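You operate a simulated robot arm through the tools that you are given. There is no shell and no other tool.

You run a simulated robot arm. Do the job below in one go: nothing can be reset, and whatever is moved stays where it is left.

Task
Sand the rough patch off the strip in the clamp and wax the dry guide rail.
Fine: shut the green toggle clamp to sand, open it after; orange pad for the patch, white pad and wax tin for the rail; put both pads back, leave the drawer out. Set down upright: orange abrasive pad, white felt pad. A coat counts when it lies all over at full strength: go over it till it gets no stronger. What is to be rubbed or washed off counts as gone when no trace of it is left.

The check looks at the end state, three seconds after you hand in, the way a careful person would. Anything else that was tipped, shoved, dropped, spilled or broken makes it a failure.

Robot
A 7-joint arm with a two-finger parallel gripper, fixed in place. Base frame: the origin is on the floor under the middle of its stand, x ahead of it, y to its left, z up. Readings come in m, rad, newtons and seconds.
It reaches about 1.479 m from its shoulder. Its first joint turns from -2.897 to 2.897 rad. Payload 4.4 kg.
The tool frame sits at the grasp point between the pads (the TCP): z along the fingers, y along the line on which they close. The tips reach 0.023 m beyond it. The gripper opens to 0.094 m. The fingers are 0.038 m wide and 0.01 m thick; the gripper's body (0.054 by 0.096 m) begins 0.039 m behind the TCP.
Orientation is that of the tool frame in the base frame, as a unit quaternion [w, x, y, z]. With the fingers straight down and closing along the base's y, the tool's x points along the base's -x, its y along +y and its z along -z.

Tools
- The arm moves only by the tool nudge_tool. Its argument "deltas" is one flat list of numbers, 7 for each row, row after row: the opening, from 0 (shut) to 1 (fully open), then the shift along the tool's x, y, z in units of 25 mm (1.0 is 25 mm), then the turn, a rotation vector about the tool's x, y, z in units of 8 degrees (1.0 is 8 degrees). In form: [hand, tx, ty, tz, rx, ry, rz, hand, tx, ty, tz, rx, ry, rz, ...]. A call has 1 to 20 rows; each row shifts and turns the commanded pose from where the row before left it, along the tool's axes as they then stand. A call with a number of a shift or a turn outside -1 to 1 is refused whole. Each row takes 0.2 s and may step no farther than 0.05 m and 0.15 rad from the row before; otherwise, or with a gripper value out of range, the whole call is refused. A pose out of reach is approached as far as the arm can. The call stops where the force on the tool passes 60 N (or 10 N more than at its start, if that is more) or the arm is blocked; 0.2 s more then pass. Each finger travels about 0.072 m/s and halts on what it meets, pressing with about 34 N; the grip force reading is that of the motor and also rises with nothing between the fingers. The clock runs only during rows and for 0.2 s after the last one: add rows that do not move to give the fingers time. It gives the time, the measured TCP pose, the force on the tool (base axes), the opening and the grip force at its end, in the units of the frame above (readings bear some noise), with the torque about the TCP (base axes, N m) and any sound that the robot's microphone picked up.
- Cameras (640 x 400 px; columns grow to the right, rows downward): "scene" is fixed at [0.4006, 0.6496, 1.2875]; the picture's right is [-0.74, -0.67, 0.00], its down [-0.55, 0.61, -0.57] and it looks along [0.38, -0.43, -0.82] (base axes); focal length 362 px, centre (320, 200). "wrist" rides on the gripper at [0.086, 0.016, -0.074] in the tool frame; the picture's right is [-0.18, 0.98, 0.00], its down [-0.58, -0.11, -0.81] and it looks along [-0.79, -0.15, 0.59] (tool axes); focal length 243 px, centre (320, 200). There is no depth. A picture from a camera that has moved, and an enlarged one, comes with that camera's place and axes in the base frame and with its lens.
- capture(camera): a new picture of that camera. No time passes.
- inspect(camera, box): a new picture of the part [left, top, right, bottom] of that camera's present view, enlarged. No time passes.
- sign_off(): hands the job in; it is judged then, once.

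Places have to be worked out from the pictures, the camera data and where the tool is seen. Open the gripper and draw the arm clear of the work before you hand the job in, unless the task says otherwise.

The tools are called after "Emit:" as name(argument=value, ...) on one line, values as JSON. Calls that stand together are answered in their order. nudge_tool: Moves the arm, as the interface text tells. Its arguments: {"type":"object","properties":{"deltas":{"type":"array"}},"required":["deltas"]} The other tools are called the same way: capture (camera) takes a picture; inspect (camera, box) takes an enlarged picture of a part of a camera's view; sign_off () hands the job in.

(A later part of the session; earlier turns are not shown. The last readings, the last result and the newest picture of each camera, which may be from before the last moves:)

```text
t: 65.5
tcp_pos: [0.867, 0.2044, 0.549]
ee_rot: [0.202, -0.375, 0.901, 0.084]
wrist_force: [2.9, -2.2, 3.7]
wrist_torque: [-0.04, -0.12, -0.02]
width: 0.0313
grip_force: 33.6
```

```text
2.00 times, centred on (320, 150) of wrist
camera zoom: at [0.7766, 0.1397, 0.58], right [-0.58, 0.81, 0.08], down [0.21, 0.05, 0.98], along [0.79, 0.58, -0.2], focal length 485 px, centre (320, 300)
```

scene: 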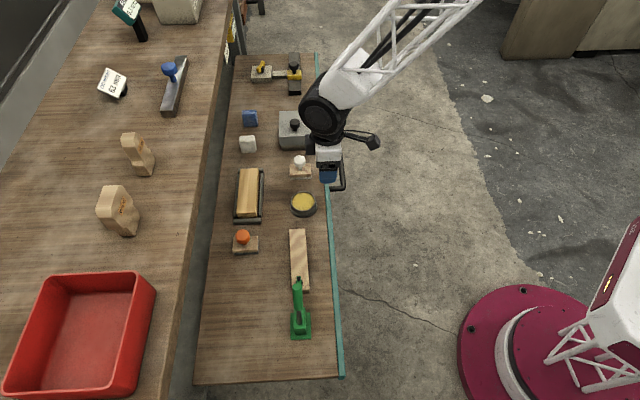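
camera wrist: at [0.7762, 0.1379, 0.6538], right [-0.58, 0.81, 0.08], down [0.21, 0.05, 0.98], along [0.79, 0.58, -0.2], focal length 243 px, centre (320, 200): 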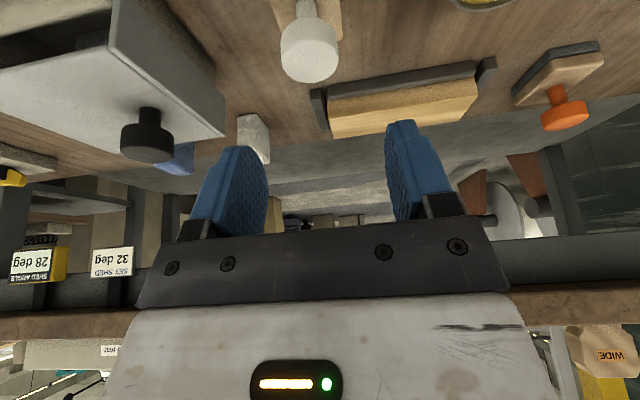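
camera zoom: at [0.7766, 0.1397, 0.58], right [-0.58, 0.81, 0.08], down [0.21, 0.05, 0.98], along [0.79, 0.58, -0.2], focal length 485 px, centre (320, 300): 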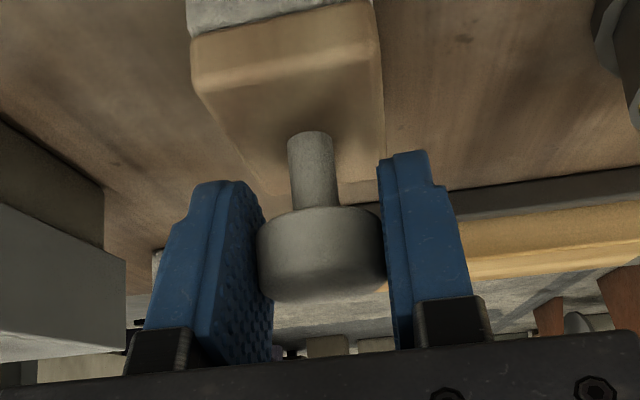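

White pad gripped (31 mm); home pose noted as (0.867, 0.2044, 0.549). Before lifting I take a close look at the tin to see how the wax sits relative to its rim.

Emit:
inspect(camera="scene", box=[284, 184, 324, 222])

Emit:
inspect(camera="scene", box=[225, 160, 275, 230])

```text
10.53 times, centred on (304, 203) of scene
camera zoom: at [0.4006, 0.6496, 1.2875], right [-0.74, -0.67, 0.0], down [-0.55, 0.61, -0.57], along [0.38, -0.43, -0.82], focal length 3805 px, centre (488, 168)
```

zoom: 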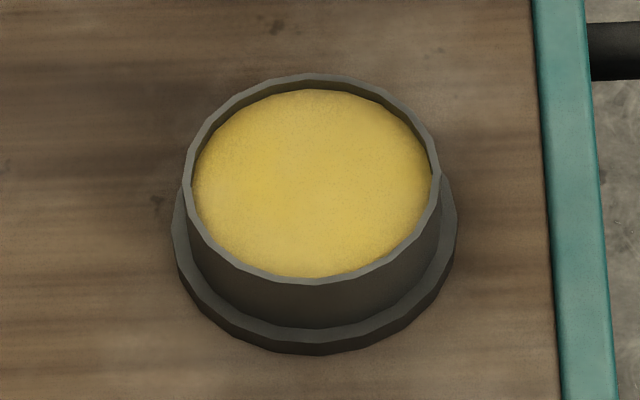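

```text
5.71 times, centred on (250, 195) of scene
camera zoom: at [0.4006, 0.6496, 1.2875], right [-0.74, -0.67, 0.0], down [-0.55, 0.61, -0.57], along [0.38, -0.43, -0.82], focal length 2066 px, centre (720, 229)
```

zoom: 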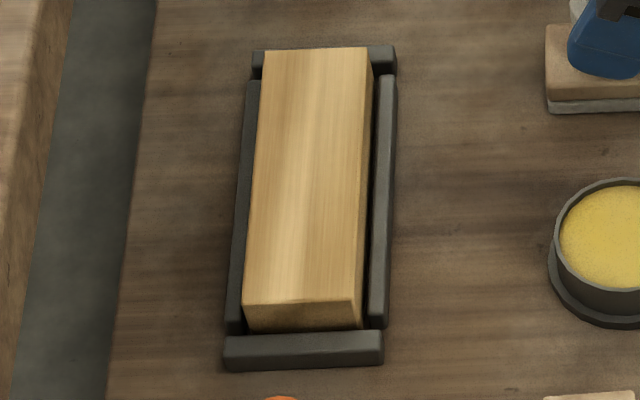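

The wax sits ~3 mm below a rim about 64 mm across, centred near u=0.357, v=0.757. I lift the white pad 60 mm and carry it over the tin.

Emit:
nudge_tool(deltas=[0, -0.21, 0, -0.453, 0, 0, 0, 0, -0.423, 0, -0.906, 0, 0, 0, 0, -0.423, 0, -0.906, 0, 0, 0, 0, 0, 0.892, 0, 0, 0, 0, 0, 0, 0.892, 0, 0, 0, 0, 0, 0, 0.892, 0, 0, 0, 0, 0, 0, 0.892, 0, 0, 0, 0, 0, 0, 0.892, 0, 0, 0, 0, 0, 0, 0, 0, 0, 0, 0])

Emit:
capture(camera="wrist")

Emit:
inspect(camera="scene", box=[260, 150, 350, 240])

```text
t: 67.5
tcp_pos: [0.786, 0.2833, 0.6101]
ee_rot: [0.201, -0.375, 0.901, 0.084]
wrist_force: [-1.4, -0.9, -0.5]
wrist_torque: [0.0, -0.02, 0.01]
width: 0.0312
grip_force: 34.0
```

```text
taken
camera wrist: at [0.6967, 0.2181, 0.642], right [-0.58, 0.81, 0.08], down [0.21, 0.05, 0.98], along [0.79, 0.58, -0.2], focal length 243 px, centre (320, 200)
```

wrist: 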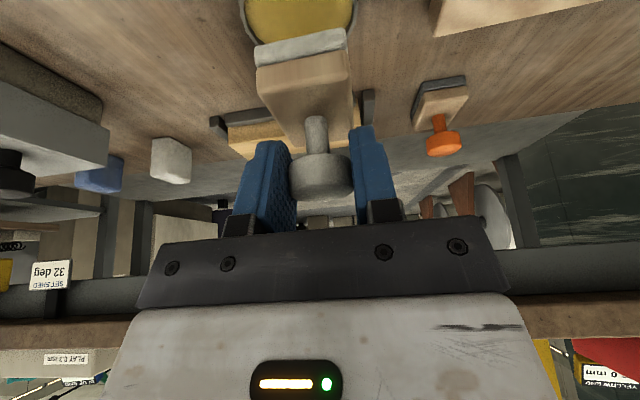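

```text
4.44 times, centred on (305, 195) of scene
camera zoom: at [0.4006, 0.6496, 1.2875], right [-0.74, -0.67, 0.0], down [-0.55, 0.61, -0.57], along [0.38, -0.43, -0.82], focal length 1606 px, centre (387, 222)
```

zoom: 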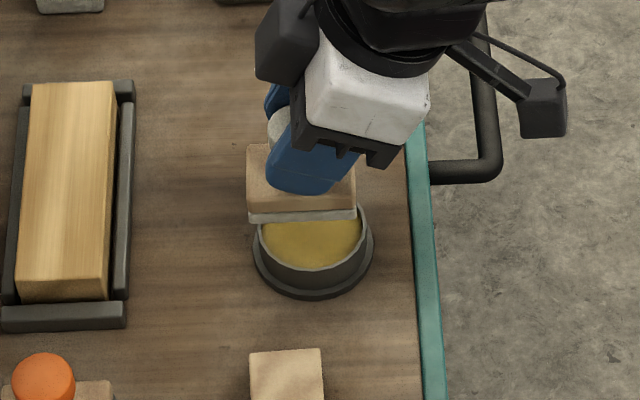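

The pad is above the tin, about 4–5 mm too far towards +v. I correct that and lower to near contact.

Emit:
nudge_tool(deltas=[0, 0.468, 0, 0.576, 0, 0, 0, 0, 0.034, 0, 0.0725, 0, 0, 0, 0, 0, 0, 0, 0, 0, 0])

Emit:
inspect(camera="wrist", box=[220, 0, 380, 110])

Emit:
inspect(camera="scene", box=[270, 170, 340, 230])

```text
t: 68.3
tcp_pos: [0.7851, 0.2806, 0.5904]
ee_rot: [0.202, -0.375, 0.901, 0.084]
wrist_force: [-0.3, 0.6, -0.8]
wrist_torque: [0.01, -0.03, -0.02]
width: 0.0313
grip_force: 33.9
```

```text
3.64 times, centred on (300, 55) of wrist
camera zoom: at [0.694, 0.2149, 0.6221], right [-0.58, 0.81, 0.08], down [0.21, 0.05, 0.98], along [0.79, 0.58, -0.2], focal length 882 px, centre (393, 727)
```

zoom: 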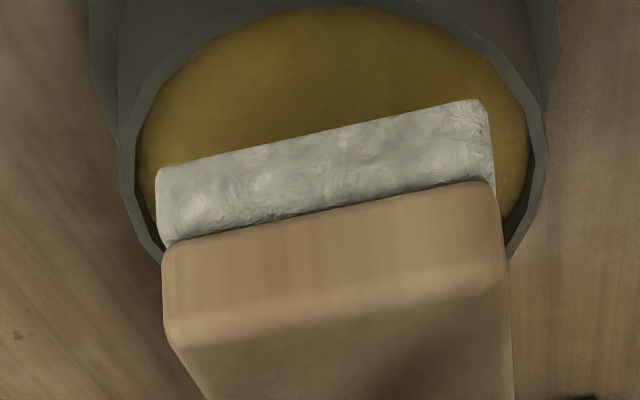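

```text
6.67 times, centred on (305, 200) of scene
camera zoom: at [0.4006, 0.6496, 1.2875], right [-0.74, -0.67, 0.0], down [-0.55, 0.61, -0.57], along [0.38, -0.43, -0.82], focal length 2410 px, centre (420, 200)
```

zoom: 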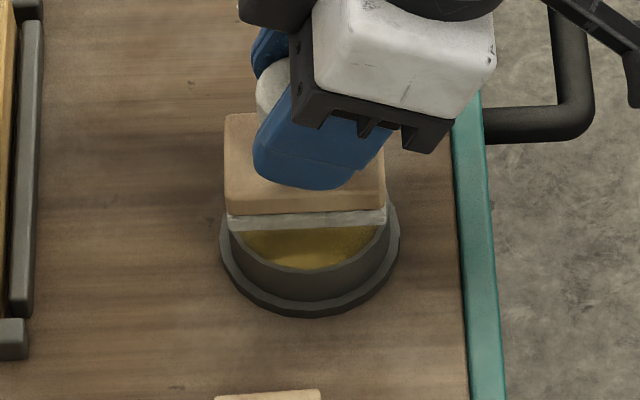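

The felt is still roughly 15–20 mm above the wax. I lower 9 mm and look again.

Emit:
nudge_tool(deltas=[0, 0.076, 0, 0.163, 0, 0, 0, 0, 0.076, 0, 0.163, 0, 0, 0, 0, 0, 0, 0, 0, 0, 0])

Emit:
inspect(camera="wrist", box=[220, 0, 380, 110])

Emit:
inspect(camera="scene", box=[270, 170, 340, 230])

```text
t: 69.1
tcp_pos: [0.7838, 0.2796, 0.5837]
ee_rot: [0.201, -0.374, 0.901, 0.084]
wrist_force: [0.1, 0.1, -0.1]
wrist_torque: [0.0, 0.0, 0.03]
width: 0.0308
grip_force: 34.7
```

```text
3.64 times, centred on (300, 55) of wrist
camera zoom: at [0.6943, 0.2145, 0.6137], right [-0.58, 0.81, 0.08], down [0.21, 0.05, 0.98], along [0.79, 0.58, -0.2], focal length 882 px, centre (393, 727)
```

zoom: 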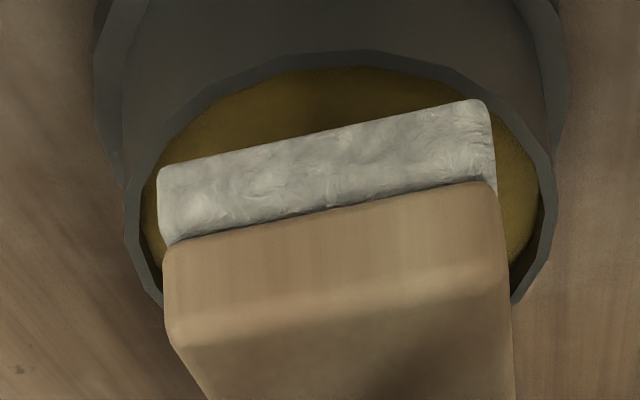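

```text
6.67 times, centred on (305, 200) of scene
camera zoom: at [0.4006, 0.6496, 1.2875], right [-0.74, -0.67, 0.0], down [-0.55, 0.61, -0.57], along [0.38, -0.43, -0.82], focal length 2410 px, centre (420, 200)
```

zoom: 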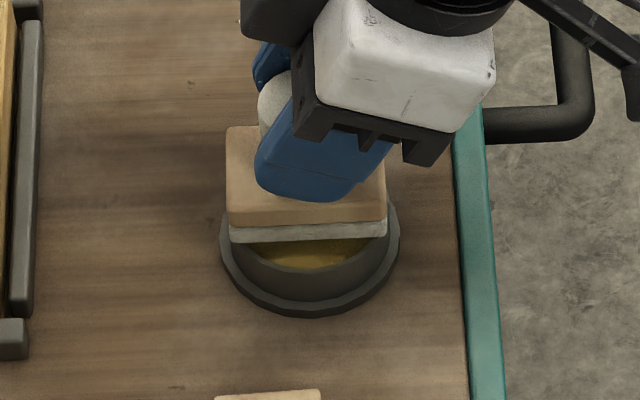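

The gap is closing evenly. I lower 5 mm more, then creep in 1.5 mm rows for the touch.

Emit:
nudge_tool(deltas=[0, 0.085, 0, 0.181, 0, 0, 0, 0, 0.0254, 0, 0.0544, 0, 0, 0, 0, 0.0254, 0, 0.0544, 0, 0, 0, 0, 0, 0, 0, 0, 0, 0])

Emit:
inspect(camera="wrist", box=[220, 0, 380, 110])

```text
t: 70.1
tcp_pos: [0.7852, 0.2795, 0.5759]
ee_rot: [0.202, -0.374, 0.901, 0.084]
wrist_force: [1.2, 0.6, -0.7]
wrist_torque: [-0.02, 0.01, -0.01]
width: 0.031
grip_force: 34.2
```

```text
3.64 times, centred on (300, 55) of wrist
camera zoom: at [0.6945, 0.2138, 0.6058], right [-0.58, 0.81, 0.08], down [0.21, 0.05, 0.98], along [0.79, 0.58, -0.2], focal length 882 px, centre (393, 727)
```

zoom: 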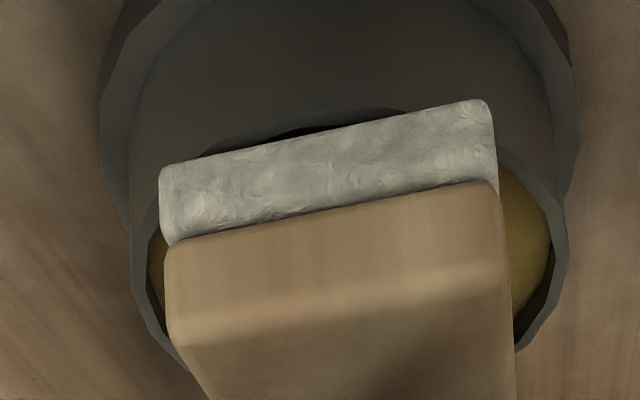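

Almost at the rim. Two more 1.5 mm rows, watching force.

Emit:
nudge_tool(deltas=[0, 0.0254, 0, 0.0544, 0, 0, 0, 0, 0.0254, 0, 0.0544, 0, 0, 0, 0, 0, 0, 0, 0, 0, 0])

Emit:
inspect(camera="wrist", box=[220, 0, 380, 110])

```text
t: 70.9
tcp_pos: [0.7848, 0.2793, 0.5713]
ee_rot: [0.202, -0.374, 0.901, 0.084]
wrist_force: [-0.1, 0.4, -1.1]
wrist_torque: [0.0, 0.0, 0.02]
width: 0.0311
grip_force: 33.6
```

```text
3.64 times, centred on (300, 55) of wrist
camera zoom: at [0.6947, 0.2144, 0.6027], right [-0.58, 0.81, 0.08], down [0.21, 0.05, 0.98], along [0.79, 0.58, -0.2], focal length 882 px, centre (393, 727)
```

zoom: 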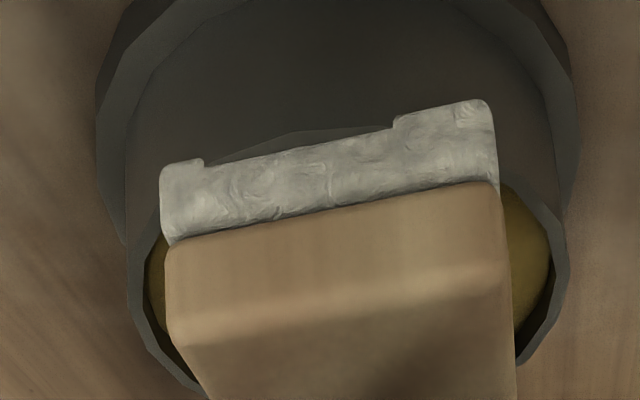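

The felt's lower edge is now inside the rim with no force, so the wax itself is what it will meet. I keep creeping down.

Emit:
nudge_tool(deltas=[0, 0.0254, 0, 0.0544, 0, 0, 0, 0, 0.0254, 0, 0.0544, 0, 0, 0, 0, 0, 0, 0, 0, 0, 0])

Emit:
inspect(camera="wrist", box=[220, 0, 380, 110])

```text
t: 71.7
tcp_pos: [0.7865, 0.2817, 0.57]
ee_rot: [0.203, -0.375, 0.901, 0.083]
wrist_force: [-4.4, 8.0, 40.0]
wrist_torque: [0.46, 0.19, 0.01]
width: 0.0309
grip_force: 34.0
```

```text
3.64 times, centred on (300, 55) of wrist
camera zoom: at [0.6967, 0.2158, 0.6017], right [-0.58, 0.81, 0.08], down [0.2, 0.05, 0.98], along [0.79, 0.58, -0.19], focal length 882 px, centre (393, 727)
```

zoom: 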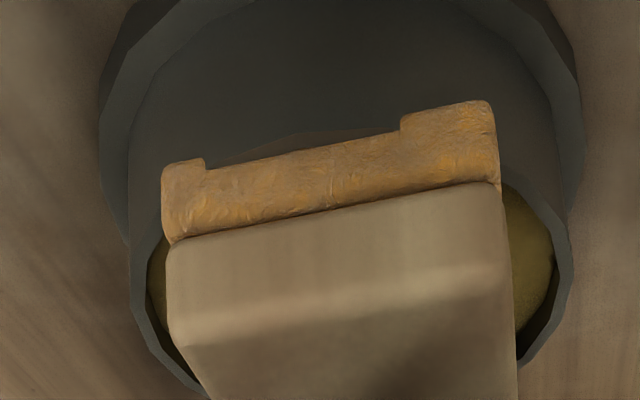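

The felt turned wax-yellow on contact: it is loaded. I lift 50 mm off the tin and carry it over the middle of the rail (u≈0.395, v≈0.902).

Emit:
nudge_tool(deltas=[0, -0.21, 0, -0.453, 0, 0, 0, 0, -0.423, 0, -0.906, 0, 0, 0, 0, -0.423, 0, -0.906, 0, 0, 0, 0, -0.9, -0.253, 0.42, 0, 0, 0, 0, -0.9, -0.253, 0.42, 0, 0, 0, 0, -0.9, -0.253, 0.42, 0, 0, 0, 0, -0.9, -0.253, 0.42, 0, 0, 0, 0, -0.9, -0.253, 0.42, 0, 0, 0, 0, -0.9, -0.253, 0.42, 0, 0, 0, 0, 0, 0, 0, 0, 0, 0])

Emit:
capture(camera="wrist")

Emit:
inspect(camera="scene", box=[210, 140, 330, 240])

```text
t: 73.9
tcp_pos: [0.9162, 0.3575, 0.6306]
ee_rot: [0.201, -0.374, 0.901, 0.083]
wrist_force: [0.1, 0.3, -1.1]
wrist_torque: [0.03, 0.0, -0.02]
width: 0.031
grip_force: 34.0
```

```text
taken
camera wrist: at [0.8263, 0.2923, 0.6623], right [-0.58, 0.81, 0.08], down [0.21, 0.05, 0.98], along [0.79, 0.58, -0.2], focal length 243 px, centre (320, 200)
```

wrist: 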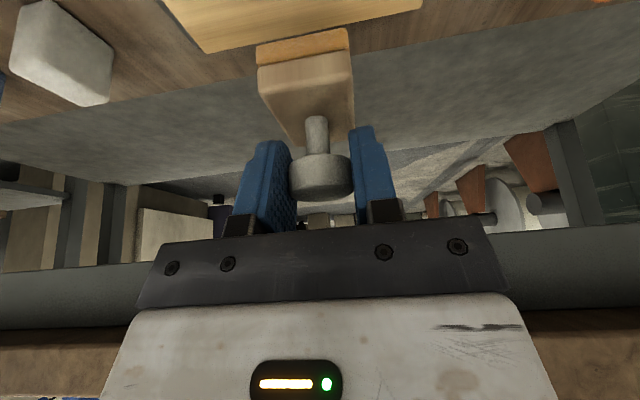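

```text
4.00 times, centred on (270, 190) of scene
camera zoom: at [0.4006, 0.6496, 1.2875], right [-0.74, -0.67, 0.0], down [-0.55, 0.61, -0.57], along [0.38, -0.43, -0.82], focal length 1446 px, centre (520, 240)
```

zoom: 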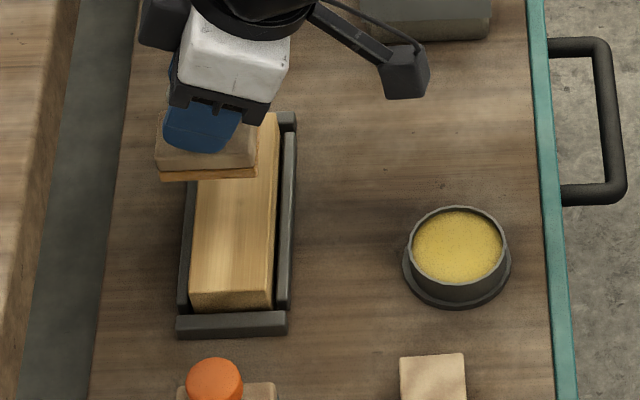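

The loaded pad is over the rail, about 6 mm too far towards +v by perspective. I correct and lower 20 mm.

Emit:
nudge_tool(deltas=[0, 0.556, 0, 0.623, 0, 0, 0, 0, 0, 0, 0, 0, 0, 0])

Emit:
inspect(camera="scene", box=[220, 150, 290, 230])

Emit:
inspect(camera="wrist", box=[200, 0, 420, 120])

```text
t: 74.5
tcp_pos: [0.9123, 0.3522, 0.6109]
ee_rot: [0.201, -0.374, 0.901, 0.084]
wrist_force: [0.2, -0.2, -1.5]
wrist_torque: [-0.01, 0.0, 0.03]
width: 0.0311
grip_force: 34.1
```

```text
5.00 times, centred on (255, 190) of scene
camera zoom: at [0.4006, 0.6496, 1.2875], right [-0.74, -0.67, 0.0], down [-0.55, 0.61, -0.57], along [0.38, -0.43, -0.82], focal length 1807 px, centre (645, 250)
```

zoom: 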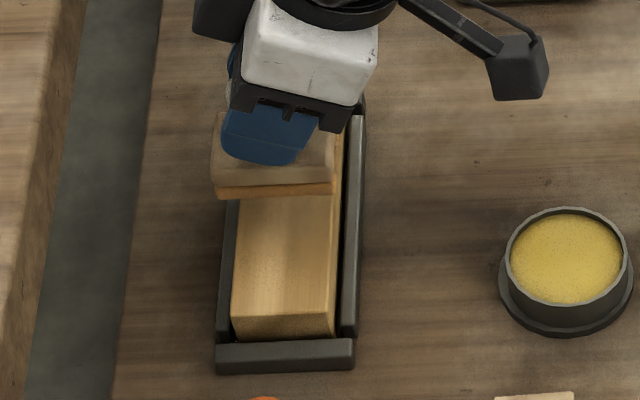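

```text
2.91 times, centred on (310, 60) of wrist
camera zoom: at [0.822, 0.2872, 0.6424], right [-0.58, 0.81, 0.08], down [0.21, 0.05, 0.98], along [0.79, 0.58, -0.2], focal length 706 px, centre (349, 607)
```

zoom: 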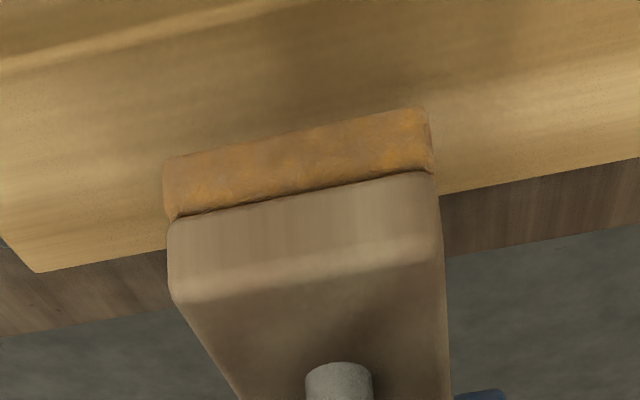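

Centring is within ~3 mm now. I lower 8 mm, then creep in 1.5 mm rows towards contact.

Emit:
nudge_tool(deltas=[0, 0.226, 0, 0.248, 0, 0, 0, 0, 0.0254, 0, 0.0544, 0, 0, 0, 0, 0.0254, 0, 0.0544, 0, 0, 0, 0, 0, 0, 0, 0, 0, 0])

Emit:
inspect(camera="wrist", box=[200, 0, 420, 120])

```text
t: 75.5
tcp_pos: [0.9098, 0.3517, 0.5989]
ee_rot: [0.201, -0.374, 0.902, 0.083]
wrist_force: [-0.2, 0.1, -0.8]
wrist_torque: [0.0, 0.0, 0.04]
width: 0.0309
grip_force: 34.8
```

```text
2.91 times, centred on (310, 60) of wrist
camera zoom: at [0.8203, 0.2876, 0.6308], right [-0.58, 0.81, 0.08], down [0.21, 0.05, 0.98], along [0.79, 0.58, -0.2], focal length 706 px, centre (349, 607)
```

zoom: 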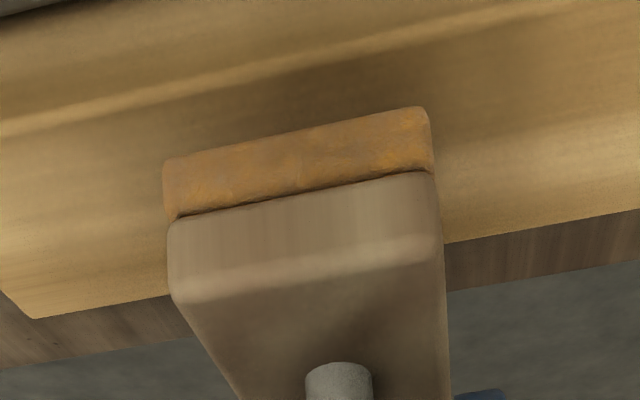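

Still a gap of maybe 10 mm. I lower 4 mm and creep again.

Emit:
nudge_tool(deltas=[0, 0.068, 0, 0.145, 0, 0, 0, 0, 0.0254, 0, 0.0544, 0, 0, 0, 0, 0, 0, 0, 0, 0, 0])

Emit:
inspect(camera="wrist", box=[200, 0, 420, 120])

```text
t: 76.3
tcp_pos: [0.9109, 0.3533, 0.5937]
ee_rot: [0.201, -0.373, 0.902, 0.083]
wrist_force: [-0.2, -0.2, -1.2]
wrist_torque: [0.03, -0.02, 0.0]
width: 0.031
grip_force: 34.1
```

```text
2.91 times, centred on (310, 60) of wrist
camera zoom: at [0.8208, 0.288, 0.6254], right [-0.58, 0.81, 0.08], down [0.21, 0.05, 0.98], along [0.79, 0.58, -0.2], focal length 706 px, centre (349, 607)
```

zoom: 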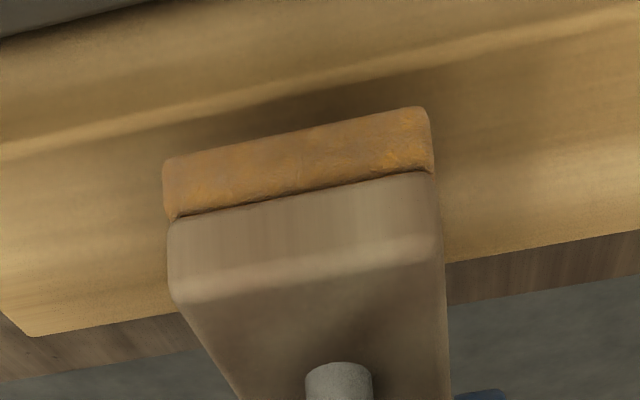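

Emit:
nudge_tool(deltas=[0, 0.0508, 0, 0.1088, 0, 0, 0, 0, 0.0254, 0, 0.0544, 0, 0, 0, 0, 0, 0, 0, 0, 0, 0])

Emit:
inspect(camera="wrist", box=[200, 0, 420, 120])

```text
t: 77.1
tcp_pos: [0.9101, 0.3547, 0.589]
ee_rot: [0.202, -0.374, 0.901, 0.084]
wrist_force: [0.1, -0.3, -0.7]
wrist_torque: [0.01, 0.02, 0.02]
width: 0.0309
grip_force: 34.1
```

```text
2.91 times, centred on (310, 60) of wrist
camera zoom: at [0.8201, 0.2881, 0.6213], right [-0.58, 0.81, 0.08], down [0.21, 0.05, 0.98], along [0.79, 0.58, -0.2], focal length 706 px, centre (349, 607)
```

zoom: 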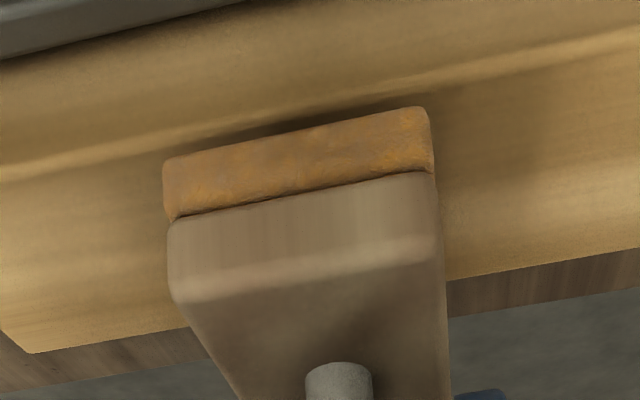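

Very close now. The felt's front edge looks nearly flush with the rail's front edge, so I check centring in the scene view before touching.

Emit:
inspect(camera="scene", box=[220, 150, 290, 230])

```text
5.00 times, centred on (255, 190) of scene
camera zoom: at [0.4006, 0.6496, 1.2875], right [-0.74, -0.67, 0.0], down [-0.55, 0.61, -0.57], along [0.38, -0.43, -0.82], focal length 1807 px, centre (645, 250)
```

zoom: 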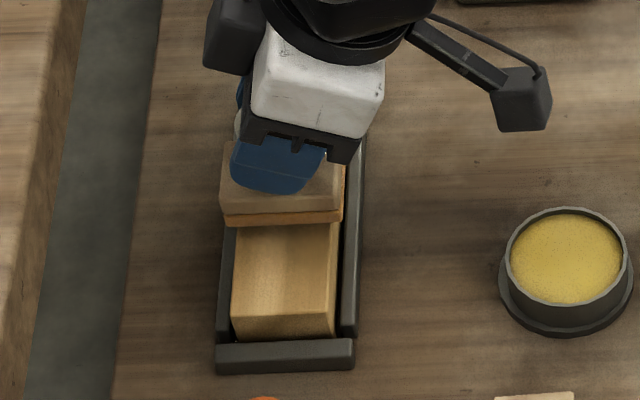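

The felt overhangs the rail on both sides (slightly more on +v). I shift 2 mm towards −v and creep on to contact.

Emit:
nudge_tool(deltas=[0, 0.098, 0, 0.0206, 0, 0, 0, 0, 0.0254, 0, 0.0544, 0, 0, 0, 0, 0, 0, 0, 0, 0, 0])

```text
t: 77.9
tcp_pos: [0.9094, 0.3516, 0.588]
ee_rot: [0.201, -0.374, 0.901, 0.084]
wrist_force: [-0.2, 0.6, 0.2]
wrist_torque: [0.01, 0.0, -0.01]
width: 0.031
grip_force: 34.4
```

Emit:
nudge_tool(deltas=[0, 0.0254, 0, 0.0544, 0, 0, 0, 0, 0, 0, 0, 0, 0, 0])

```text
t: 78.5
tcp_pos: [0.9097, 0.3516, 0.5858]
ee_rot: [0.202, -0.374, 0.901, 0.084]
wrist_force: [0.1, -0.1, -0.9]
wrist_torque: [-0.05, -0.01, 0.0]
width: 0.0307
grip_force: 34.1
```

Emit:
nudge_tool(deltas=[0, 0.0254, 0, 0.0544, 0, 0, 0, 0, 0, 0, 0, 0, 0, 0])

```text
t: 79.1
tcp_pos: [0.9108, 0.3521, 0.5847]
ee_rot: [0.201, -0.374, 0.902, 0.084]
wrist_force: [1.0, 0.5, -0.5]
wrist_torque: [-0.03, -0.01, -0.02]
width: 0.0313
grip_force: 33.7
```

Still free at 0.5847. I continue with 1.2 mm rows.

Emit:
nudge_tool(deltas=[0, 0.02, 0, 0.0435, 0, 0, 0, 0, 0.02, 0, 0.0435, 0, 0, 0, 0, 0, 0, 0, 0, 0, 0])

Emit:
inspect(camera="wrist", box=[200, 0, 420, 120])

```text
t: 79.9
tcp_pos: [0.9104, 0.3515, 0.5815]
ee_rot: [0.201, -0.374, 0.902, 0.084]
wrist_force: [0.4, -0.4, -0.6]
wrist_torque: [0.01, 0.03, 0.03]
width: 0.0309
grip_force: 33.8
```

```text
2.91 times, centred on (310, 60) of wrist
camera zoom: at [0.8195, 0.2864, 0.6125], right [-0.58, 0.81, 0.08], down [0.21, 0.05, 0.98], along [0.79, 0.58, -0.2], focal length 706 px, centre (349, 607)
```

zoom: 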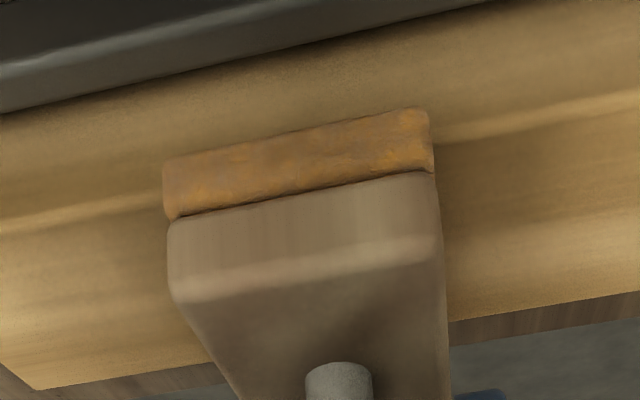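

The front edge now overhangs the rail as wanted. Two more 1 mm rows to feel the touch.

Emit:
nudge_tool(deltas=[0, 0.017, 0, 0.036, 0, 0, 0, 0, 0.017, 0, 0.036, 0, 0, 0, 0, 0, 0, 0, 0, 0, 0])

```text
t: 80.7
tcp_pos: [0.9098, 0.3526, 0.5799]
ee_rot: [0.202, -0.374, 0.902, 0.083]
wrist_force: [0.3, -1.7, 9.2]
wrist_torque: [-0.02, -0.07, -0.03]
width: 0.0311
grip_force: 33.7
```

Contact at TCP z≈0.580 with 9 N. I add ~0.8 mm and rub along the rail: to u≈0.454, back to 0.336, and up again.

Emit:
nudge_tool(deltas=[0, 0.0136, 0, 0.029, 0, 0, 0, 0, 0, -0.8, 0, 0, 0, 0, 0, 0, -0.8, 0, 0, 0, 0, 0, 0, -0.8, 0, 0, 0, 0, 0, 0, 0.787, 0, 0, 0, 0, 0, 0, 0.787, 0, 0, 0, 0, 0, 0, 0.787, 0, 0, 0, 0, 0, 0, 0.787, 0, 0, 0, 0, 0, 0, 0.787, 0, 0, 0, 0, 0, 0, 0.787, 0, 0, 0, 0, 0, 0, 0, 0, 0, 0, 0])

Emit:
capture(camera="wrist")

Emit:
inspect(camera="scene", box=[220, 150, 290, 230])

```text
t: 83.1
tcp_pos: [0.8682, 0.394, 0.5795]
ee_rot: [0.202, -0.374, 0.901, 0.083]
wrist_force: [9.6, -12.8, 20.0]
wrist_torque: [-0.52, -0.53, -0.1]
width: 0.0311
grip_force: 34.2
```

```text
taken
camera wrist: at [0.7775, 0.3281, 0.6108], right [-0.58, 0.81, 0.08], down [0.21, 0.05, 0.98], along [0.79, 0.58, -0.2], focal length 243 px, centre (320, 200)
```

wrist: 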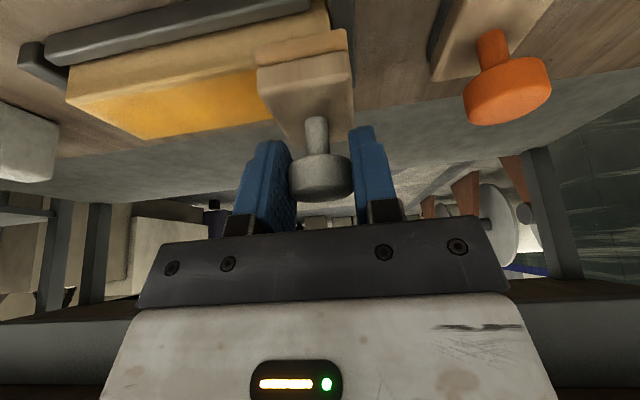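

```text
5.00 times, centred on (255, 190) of scene
camera zoom: at [0.4006, 0.6496, 1.2875], right [-0.74, -0.67, 0.0], down [-0.55, 0.61, -0.57], along [0.38, -0.43, -0.82], focal length 1807 px, centre (645, 250)
```

zoom: 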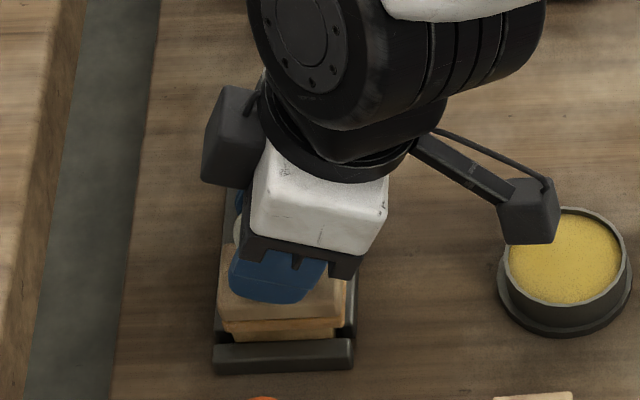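

The rail is taking a yellow coat. I enlarge it to see evenness and how much wax the felt still has.

Emit:
inspect(camera="wrist", box=[40, 0, 370, 160])

```text
1.94 times, centred on (205, 80) of wrist
camera zoom: at [0.7775, 0.3281, 0.6108], right [-0.58, 0.81, 0.08], down [0.21, 0.05, 0.98], along [0.79, 0.58, -0.2], focal length 470 px, centre (543, 433)
```

zoom: 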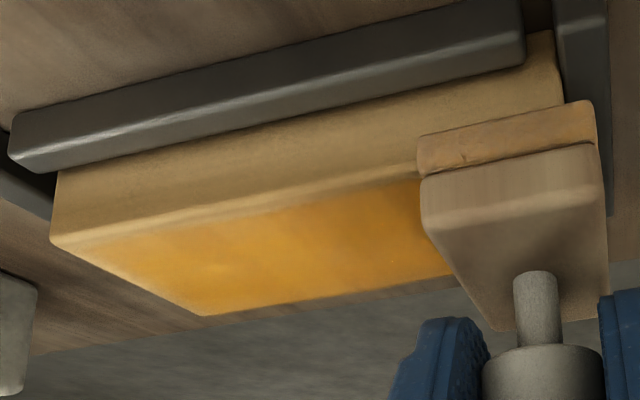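

The top is turning amber but fades toward the ends, and the felt has gone pale. I make one more full stroke up to the +u end, then lift and look at the whole coat.

Emit:
nudge_tool(deltas=[0, 0, -0.787, 0, 0, 0, 0, 0, 0, -0.787, 0, 0, 0, 0, 0, 0, -0.787, 0, 0, 0, 0, 0, 0, -0.787, 0, 0, 0, 0, 0, 0, -0.787, 0, 0, 0, 0, 0, 0, -0.787, 0, 0, 0, 0, 0, 0, -0.3, 0, 0, 0, 0, 0, 0, 0.3, 0, 0, 0, 0, 0, -0.21, 0, -0.453, 0, 0, 0, 0, -0.423, 0, -0.906, 0, 0, 0, 0, 0, 0, 0, 0, 0, 0])

Emit:
capture(camera="wrist")

Emit:
inspect(camera="scene", box=[220, 150, 290, 230])

```text
t: 85.5
tcp_pos: [0.9512, 0.3091, 0.6145]
ee_rot: [0.2, -0.375, 0.901, 0.084]
wrist_force: [0.6, 1.7, -0.9]
wrist_torque: [0.0, 0.01, 0.01]
width: 0.0305
grip_force: 34.3
```

```text
taken
camera wrist: at [0.8613, 0.2436, 0.6458], right [-0.58, 0.81, 0.08], down [0.21, 0.05, 0.98], along [0.79, 0.58, -0.2], focal length 243 px, centre (320, 200)
```

wrist: 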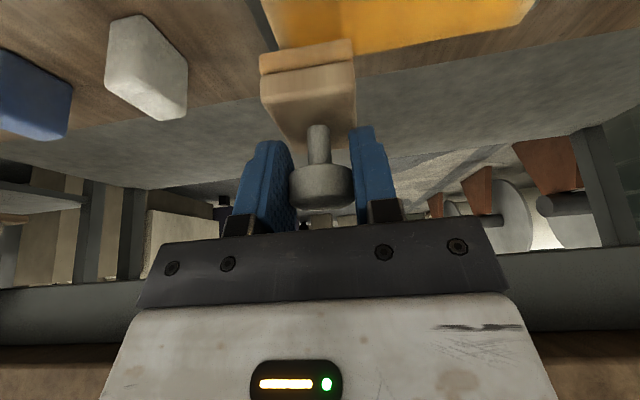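

```text
5.00 times, centred on (255, 190) of scene
camera zoom: at [0.4006, 0.6496, 1.2875], right [-0.74, -0.67, 0.0], down [-0.55, 0.61, -0.57], along [0.38, -0.43, -0.82], focal length 1807 px, centre (645, 250)
```

zoom: 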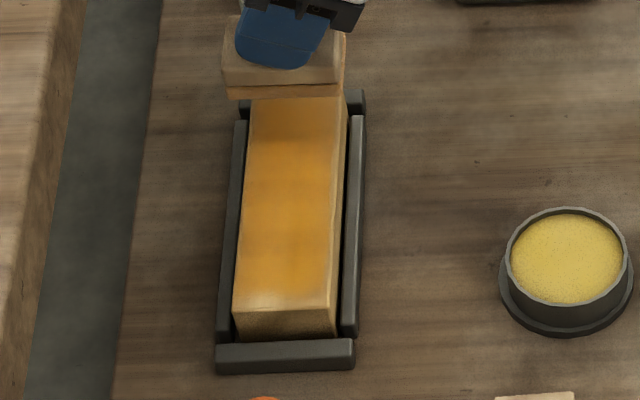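

The middle is coated but the −u end and the −v edge are paler, so more wax and passes are needed there. I go back to the tin at the same height and lower to just above the wax.

Emit:
nudge_tool(deltas=[0, 0.822, 0.65, -0.383, 0, 0, 0, 0, 0.822, 0.65, -0.383, 0, 0, 0, 0, 0.822, 0.65, -0.383, 0, 0, 0, 0, 0.822, 0.65, -0.383, 0, 0, 0, 0, 0.822, 0.65, -0.383, 0, 0, 0, 0, 0.822, 0.65, -0.383, 0, 0, 0, 0, 0, 0, 0, 0, 0, 0, 0, 0.326, 0, 0.698, 0, 0, 0, 0, 0.326, 0, 0.698, 0, 0, 0, 0, 0, 0, 0, 0, 0, 0])

Emit:
inspect(camera="wrist", box=[220, 0, 380, 110])

Emit:
inspect(camera="scene", box=[270, 170, 340, 230])

```text
t: 87.7
tcp_pos: [0.7877, 0.2826, 0.5748]
ee_rot: [0.201, -0.374, 0.901, 0.083]
wrist_force: [-0.3, 0.0, -0.6]
wrist_torque: [0.01, -0.02, 0.0]
width: 0.0312
grip_force: 34.5
```

```text
3.64 times, centred on (300, 55) of wrist
camera zoom: at [0.6971, 0.217, 0.6069], right [-0.58, 0.81, 0.08], down [0.21, 0.05, 0.98], along [0.79, 0.58, -0.2], focal length 882 px, centre (393, 727)
```

zoom: 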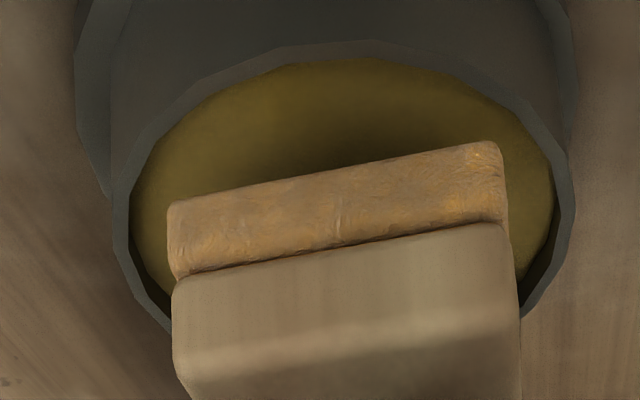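

```text
6.67 times, centred on (305, 200) of scene
camera zoom: at [0.4006, 0.6496, 1.2875], right [-0.74, -0.67, 0.0], down [-0.55, 0.61, -0.57], along [0.38, -0.43, -0.82], focal length 2410 px, centre (420, 200)
```

zoom: 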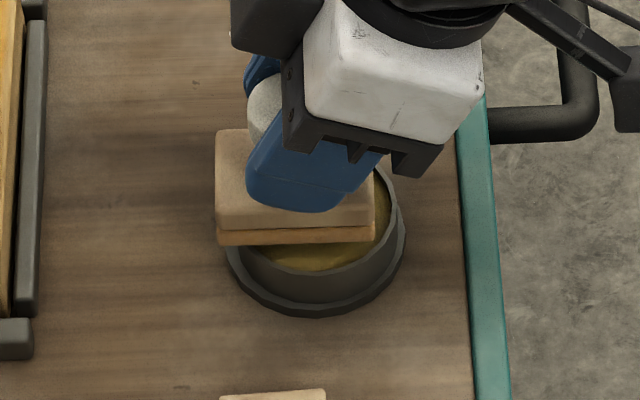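

The pad is ~8 mm too far towards +v here (drawer slid back out ~2 mm, and the knob slid in the grip). I shift −v and lower 6 mm, then look.

Emit:
nudge_tool(deltas=[0, 0.254, 0, -0.118, 0, 0, 0, 0, 0.1015, 0, 0.2174, 0, 0, 0, 0, 0, 0, 0, 0, 0, 0])

Emit:
inspect(camera="wrist", box=[220, 0, 380, 110])

```text
t: 88.5
tcp_pos: [0.7829, 0.2773, 0.5704]
ee_rot: [0.202, -0.374, 0.901, 0.083]
wrist_force: [0.1, -0.2, -0.9]
wrist_torque: [-0.02, -0.01, 0.02]
width: 0.0313
grip_force: 33.9
```

```text
3.64 times, centred on (300, 55) of wrist
camera zoom: at [0.6919, 0.2122, 0.6017], right [-0.58, 0.81, 0.08], down [0.21, 0.05, 0.98], along [0.79, 0.58, -0.2], focal length 882 px, centre (393, 727)
```

zoom: 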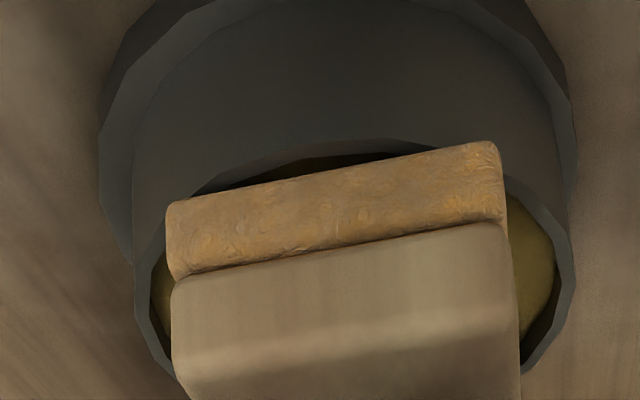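

Close to the rim now; I creep down in 1.2 mm rows until it touches the wax.

Emit:
nudge_tool(deltas=[0, 0.02, 0, 0.0435, 0, 0, 0, 0, 0.02, 0, 0.0435, 0, 0, 0, 0, 0.02, 0, 0.0435, 0, 0, 0, 0, 0, 0, 0, 0, 0, 0])

Emit:
inspect(camera="wrist", box=[220, 0, 380, 110])

```text
t: 89.5
tcp_pos: [0.7828, 0.2771, 0.5666]
ee_rot: [0.201, -0.375, 0.901, 0.084]
wrist_force: [0.2, 0.1, -0.3]
wrist_torque: [-0.03, 0.01, 0.04]
width: 0.0307
grip_force: 34.1
```

```text
3.64 times, centred on (300, 55) of wrist
camera zoom: at [0.6921, 0.2115, 0.5985], right [-0.58, 0.81, 0.08], down [0.21, 0.05, 0.98], along [0.79, 0.58, -0.2], focal length 882 px, centre (393, 727)
```

zoom: 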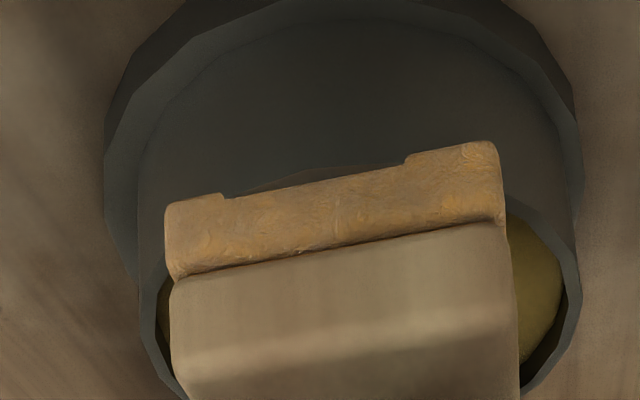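

Emit:
nudge_tool(deltas=[0, 0.017, 0, 0.036, 0, 0, 0, 0, 0.017, 0, 0.036, 0, 0, 0, 0, 0, 0, 0, 0, 0, 0])

Emit:
inspect(camera="wrist", box=[220, 0, 380, 110])

```text
t: 90.3
tcp_pos: [0.7843, 0.277, 0.5662]
ee_rot: [0.202, -0.375, 0.901, 0.083]
wrist_force: [-1.1, 4.7, 13.1]
wrist_torque: [0.03, 0.32, -0.08]
width: 0.0313
grip_force: 33.6
```

```text
3.64 times, centred on (300, 55) of wrist
camera zoom: at [0.6933, 0.2122, 0.5976], right [-0.58, 0.81, 0.08], down [0.2, 0.05, 0.98], along [0.79, 0.58, -0.2], focal length 882 px, centre (393, 727)
```

zoom: 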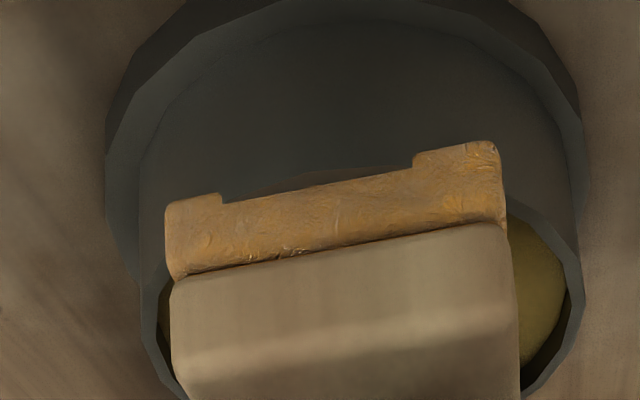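

Touching with 13 N. I dwell a moment so the felt loads fully.

Emit:
nudge_tool(deltas=[0, 0.0085, 0, 0.018, 0, 0, 0, 0, 0, 0, 0, 0, 0, 0, 0, 0, 0, 0, 0, 0, 0, 0, 0, 0, 0, 0, 0, 0])

Emit:
inspect(camera="wrist", box=[220, 0, 380, 110])

```text
t: 91.3
tcp_pos: [0.7836, 0.2761, 0.5667]
ee_rot: [0.203, -0.374, 0.901, 0.083]
wrist_force: [6.1, -3.1, 22.4]
wrist_torque: [-0.33, -0.07, -0.02]
width: 0.031
grip_force: 33.9
```

```text
3.64 times, centred on (300, 55) of wrist
camera zoom: at [0.6929, 0.2122, 0.5972], right [-0.58, 0.81, 0.08], down [0.2, 0.05, 0.98], along [0.79, 0.58, -0.2], focal length 882 px, centre (393, 727)
```

zoom: 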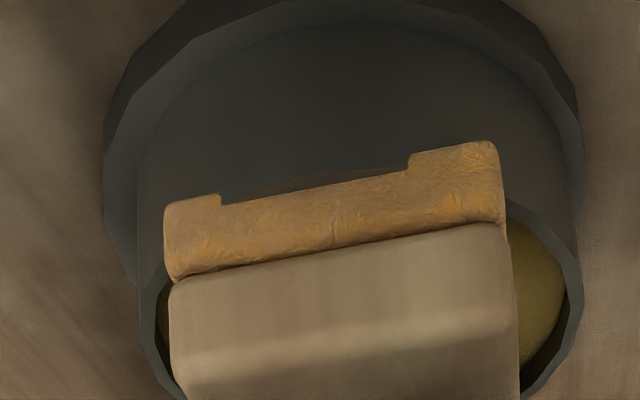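

Loaded again. I lift, carry it to the −u end of the rail (u≈0.34, v≈0.886) and lower to just above it.

Emit:
nudge_tool(deltas=[0, -0.21, 0, -0.453, 0, 0, 0, 0, -0.423, 0, -0.906, 0, 0, 0, 0, -0.21, 0, -0.453, 0, 0, 0, 0, -0.826, 0.125, 0.3855, 0, 0, 0, 0, -0.826, 0.125, 0.3855, 0, 0, 0, 0, -0.826, 0.125, 0.3855, 0, 0, 0, 0, -0.826, 0.125, 0.3855, 0, 0, 0, 0, -0.826, 0.125, 0.3855, 0, 0, 0, 0, -0.826, 0.125, 0.3855, 0, 0, 0, 0, 0, 0, 0, 0, 0, 0, 0, 0.25, 0, 0.54, 0, 0, 0, 0, 0.25, 0, 0.54, 0, 0, 0, 0, 0, 0, 0, 0, 0, 0])

Emit:
inspect(camera="wrist", box=[180, 0, 420, 140])

Emit:
inspect(camera="scene", box=[220, 150, 290, 230])

```text
t: 94.1
tcp_pos: [0.8637, 0.3871, 0.5861]
ee_rot: [0.202, -0.374, 0.901, 0.083]
wrist_force: [-0.4, 0.3, -1.2]
wrist_torque: [0.01, 0.01, -0.02]
width: 0.0307
grip_force: 34.0
```

```text
2.67 times, centred on (300, 70) of wrist
camera zoom: at [0.7742, 0.3214, 0.6168], right [-0.58, 0.81, 0.08], down [0.21, 0.05, 0.98], along [0.79, 0.58, -0.2], focal length 647 px, centre (373, 547)
```

zoom: 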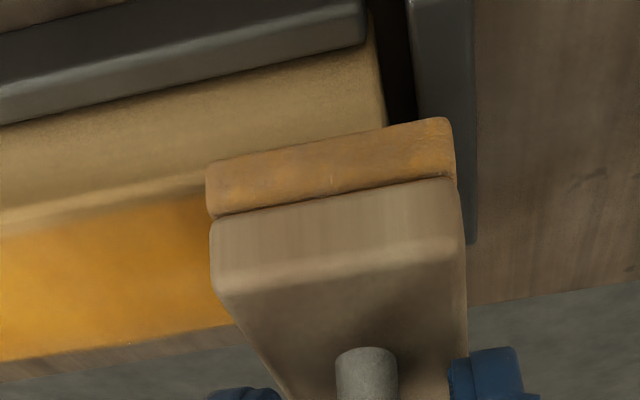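

```text
5.00 times, centred on (255, 190) of scene
camera zoom: at [0.4006, 0.6496, 1.2875], right [-0.74, -0.67, 0.0], down [-0.55, 0.61, -0.57], along [0.38, -0.43, -0.82], focal length 1807 px, centre (645, 250)
```

zoom: 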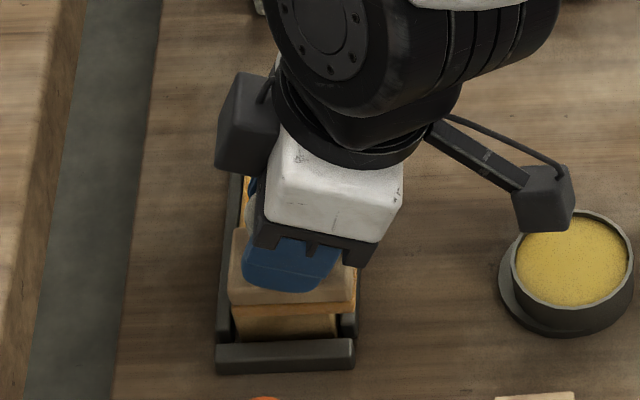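

The tin's outline looks slightly different, so I check it closely.

Emit:
inspect(camera="scene", box=[284, 184, 324, 222])

Emit:
inspect(camera="scene", box=[190, 210, 360, 390])

```text
10.53 times, centred on (304, 203) of scene
camera zoom: at [0.4006, 0.6496, 1.2875], right [-0.74, -0.67, 0.0], down [-0.55, 0.61, -0.57], along [0.38, -0.43, -0.82], focal length 3805 px, centre (488, 168)
```

zoom: 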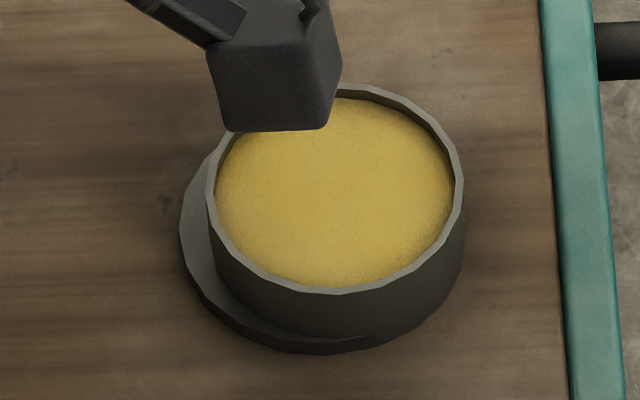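

```text
2.22 times, centred on (275, 300) of scene
camera zoom: at [0.4006, 0.6496, 1.2875], right [-0.74, -0.67, 0.0], down [-0.55, 0.61, -0.57], along [0.38, -0.43, -0.82], focal length 803 px, centre (420, -22)
```

zoom: 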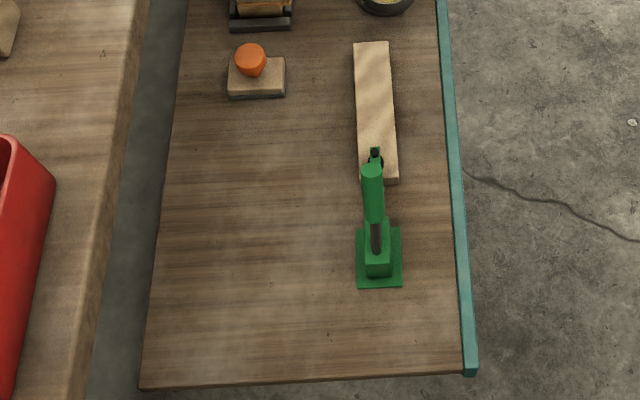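

The tin's cup has shifted ~3 mm on its foot but stands upright; I'll be gentler there. The pad now overhangs the −u end by ~10 mm and the −v edge by ~10 mm, good for the pale margins. I lower to contact.

Emit:
nudge_tool(deltas=[0, 0.085, 0, 0.181, 0, 0, 0, 0, 0.034, 0, 0.0725, 0, 0, 0, 0, 0.017, 0, 0.036, 0, 0, 0, 0, 0, 0, 0, 0, 0, 0])

```text
t: 95.1
tcp_pos: [0.8654, 0.3875, 0.5776]
ee_rot: [0.202, -0.374, 0.901, 0.084]
wrist_force: [0.2, -0.2, -0.8]
wrist_torque: [-0.02, -0.01, 0.02]
width: 0.0309
grip_force: 33.7
```

Emit:
nudge_tool(deltas=[0, 0.02, 0, 0.0435, 0, 0, 0, 0, 0.02, 0, 0.0435, 0, 0, 0, 0, 0, 0, 0, 0, 0, 0])

```text
t: 95.9
tcp_pos: [0.8649, 0.3867, 0.5747]
ee_rot: [0.201, -0.374, 0.901, 0.083]
wrist_force: [-0.6, 0.1, -1.7]
wrist_torque: [-0.02, 0.02, -0.01]
width: 0.0308
grip_force: 33.5
```

Emit:
nudge_tool(deltas=[0, 0.017, 0, 0.036, 0, 0, 0, 0, 0.017, 0, 0.036, 0, 0, 0, 0, 0, 0, 0, 0, 0, 0])

Emit:
inspect(camera="wrist", box=[180, 0, 420, 140])

```text
t: 96.7
tcp_pos: [0.8668, 0.3876, 0.5753]
ee_rot: [0.203, -0.374, 0.901, 0.083]
wrist_force: [-1.0, 3.5, 19.4]
wrist_torque: [0.14, -0.03, 0.05]
width: 0.0312
grip_force: 33.5
```

```text
2.67 times, centred on (300, 70) of wrist
camera zoom: at [0.7758, 0.3223, 0.606], right [-0.58, 0.81, 0.08], down [0.2, 0.05, 0.98], along [0.79, 0.58, -0.2], focal length 647 px, centre (373, 547)
```

zoom: 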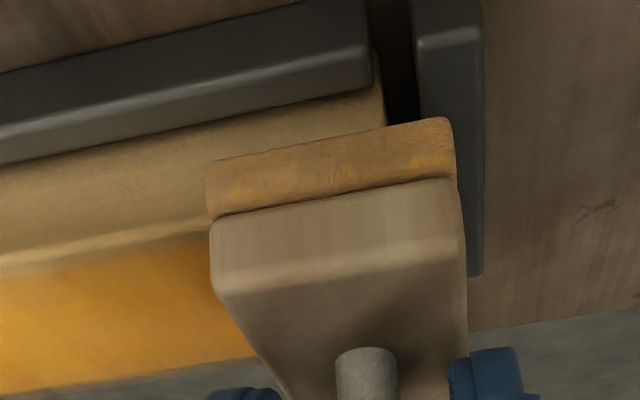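

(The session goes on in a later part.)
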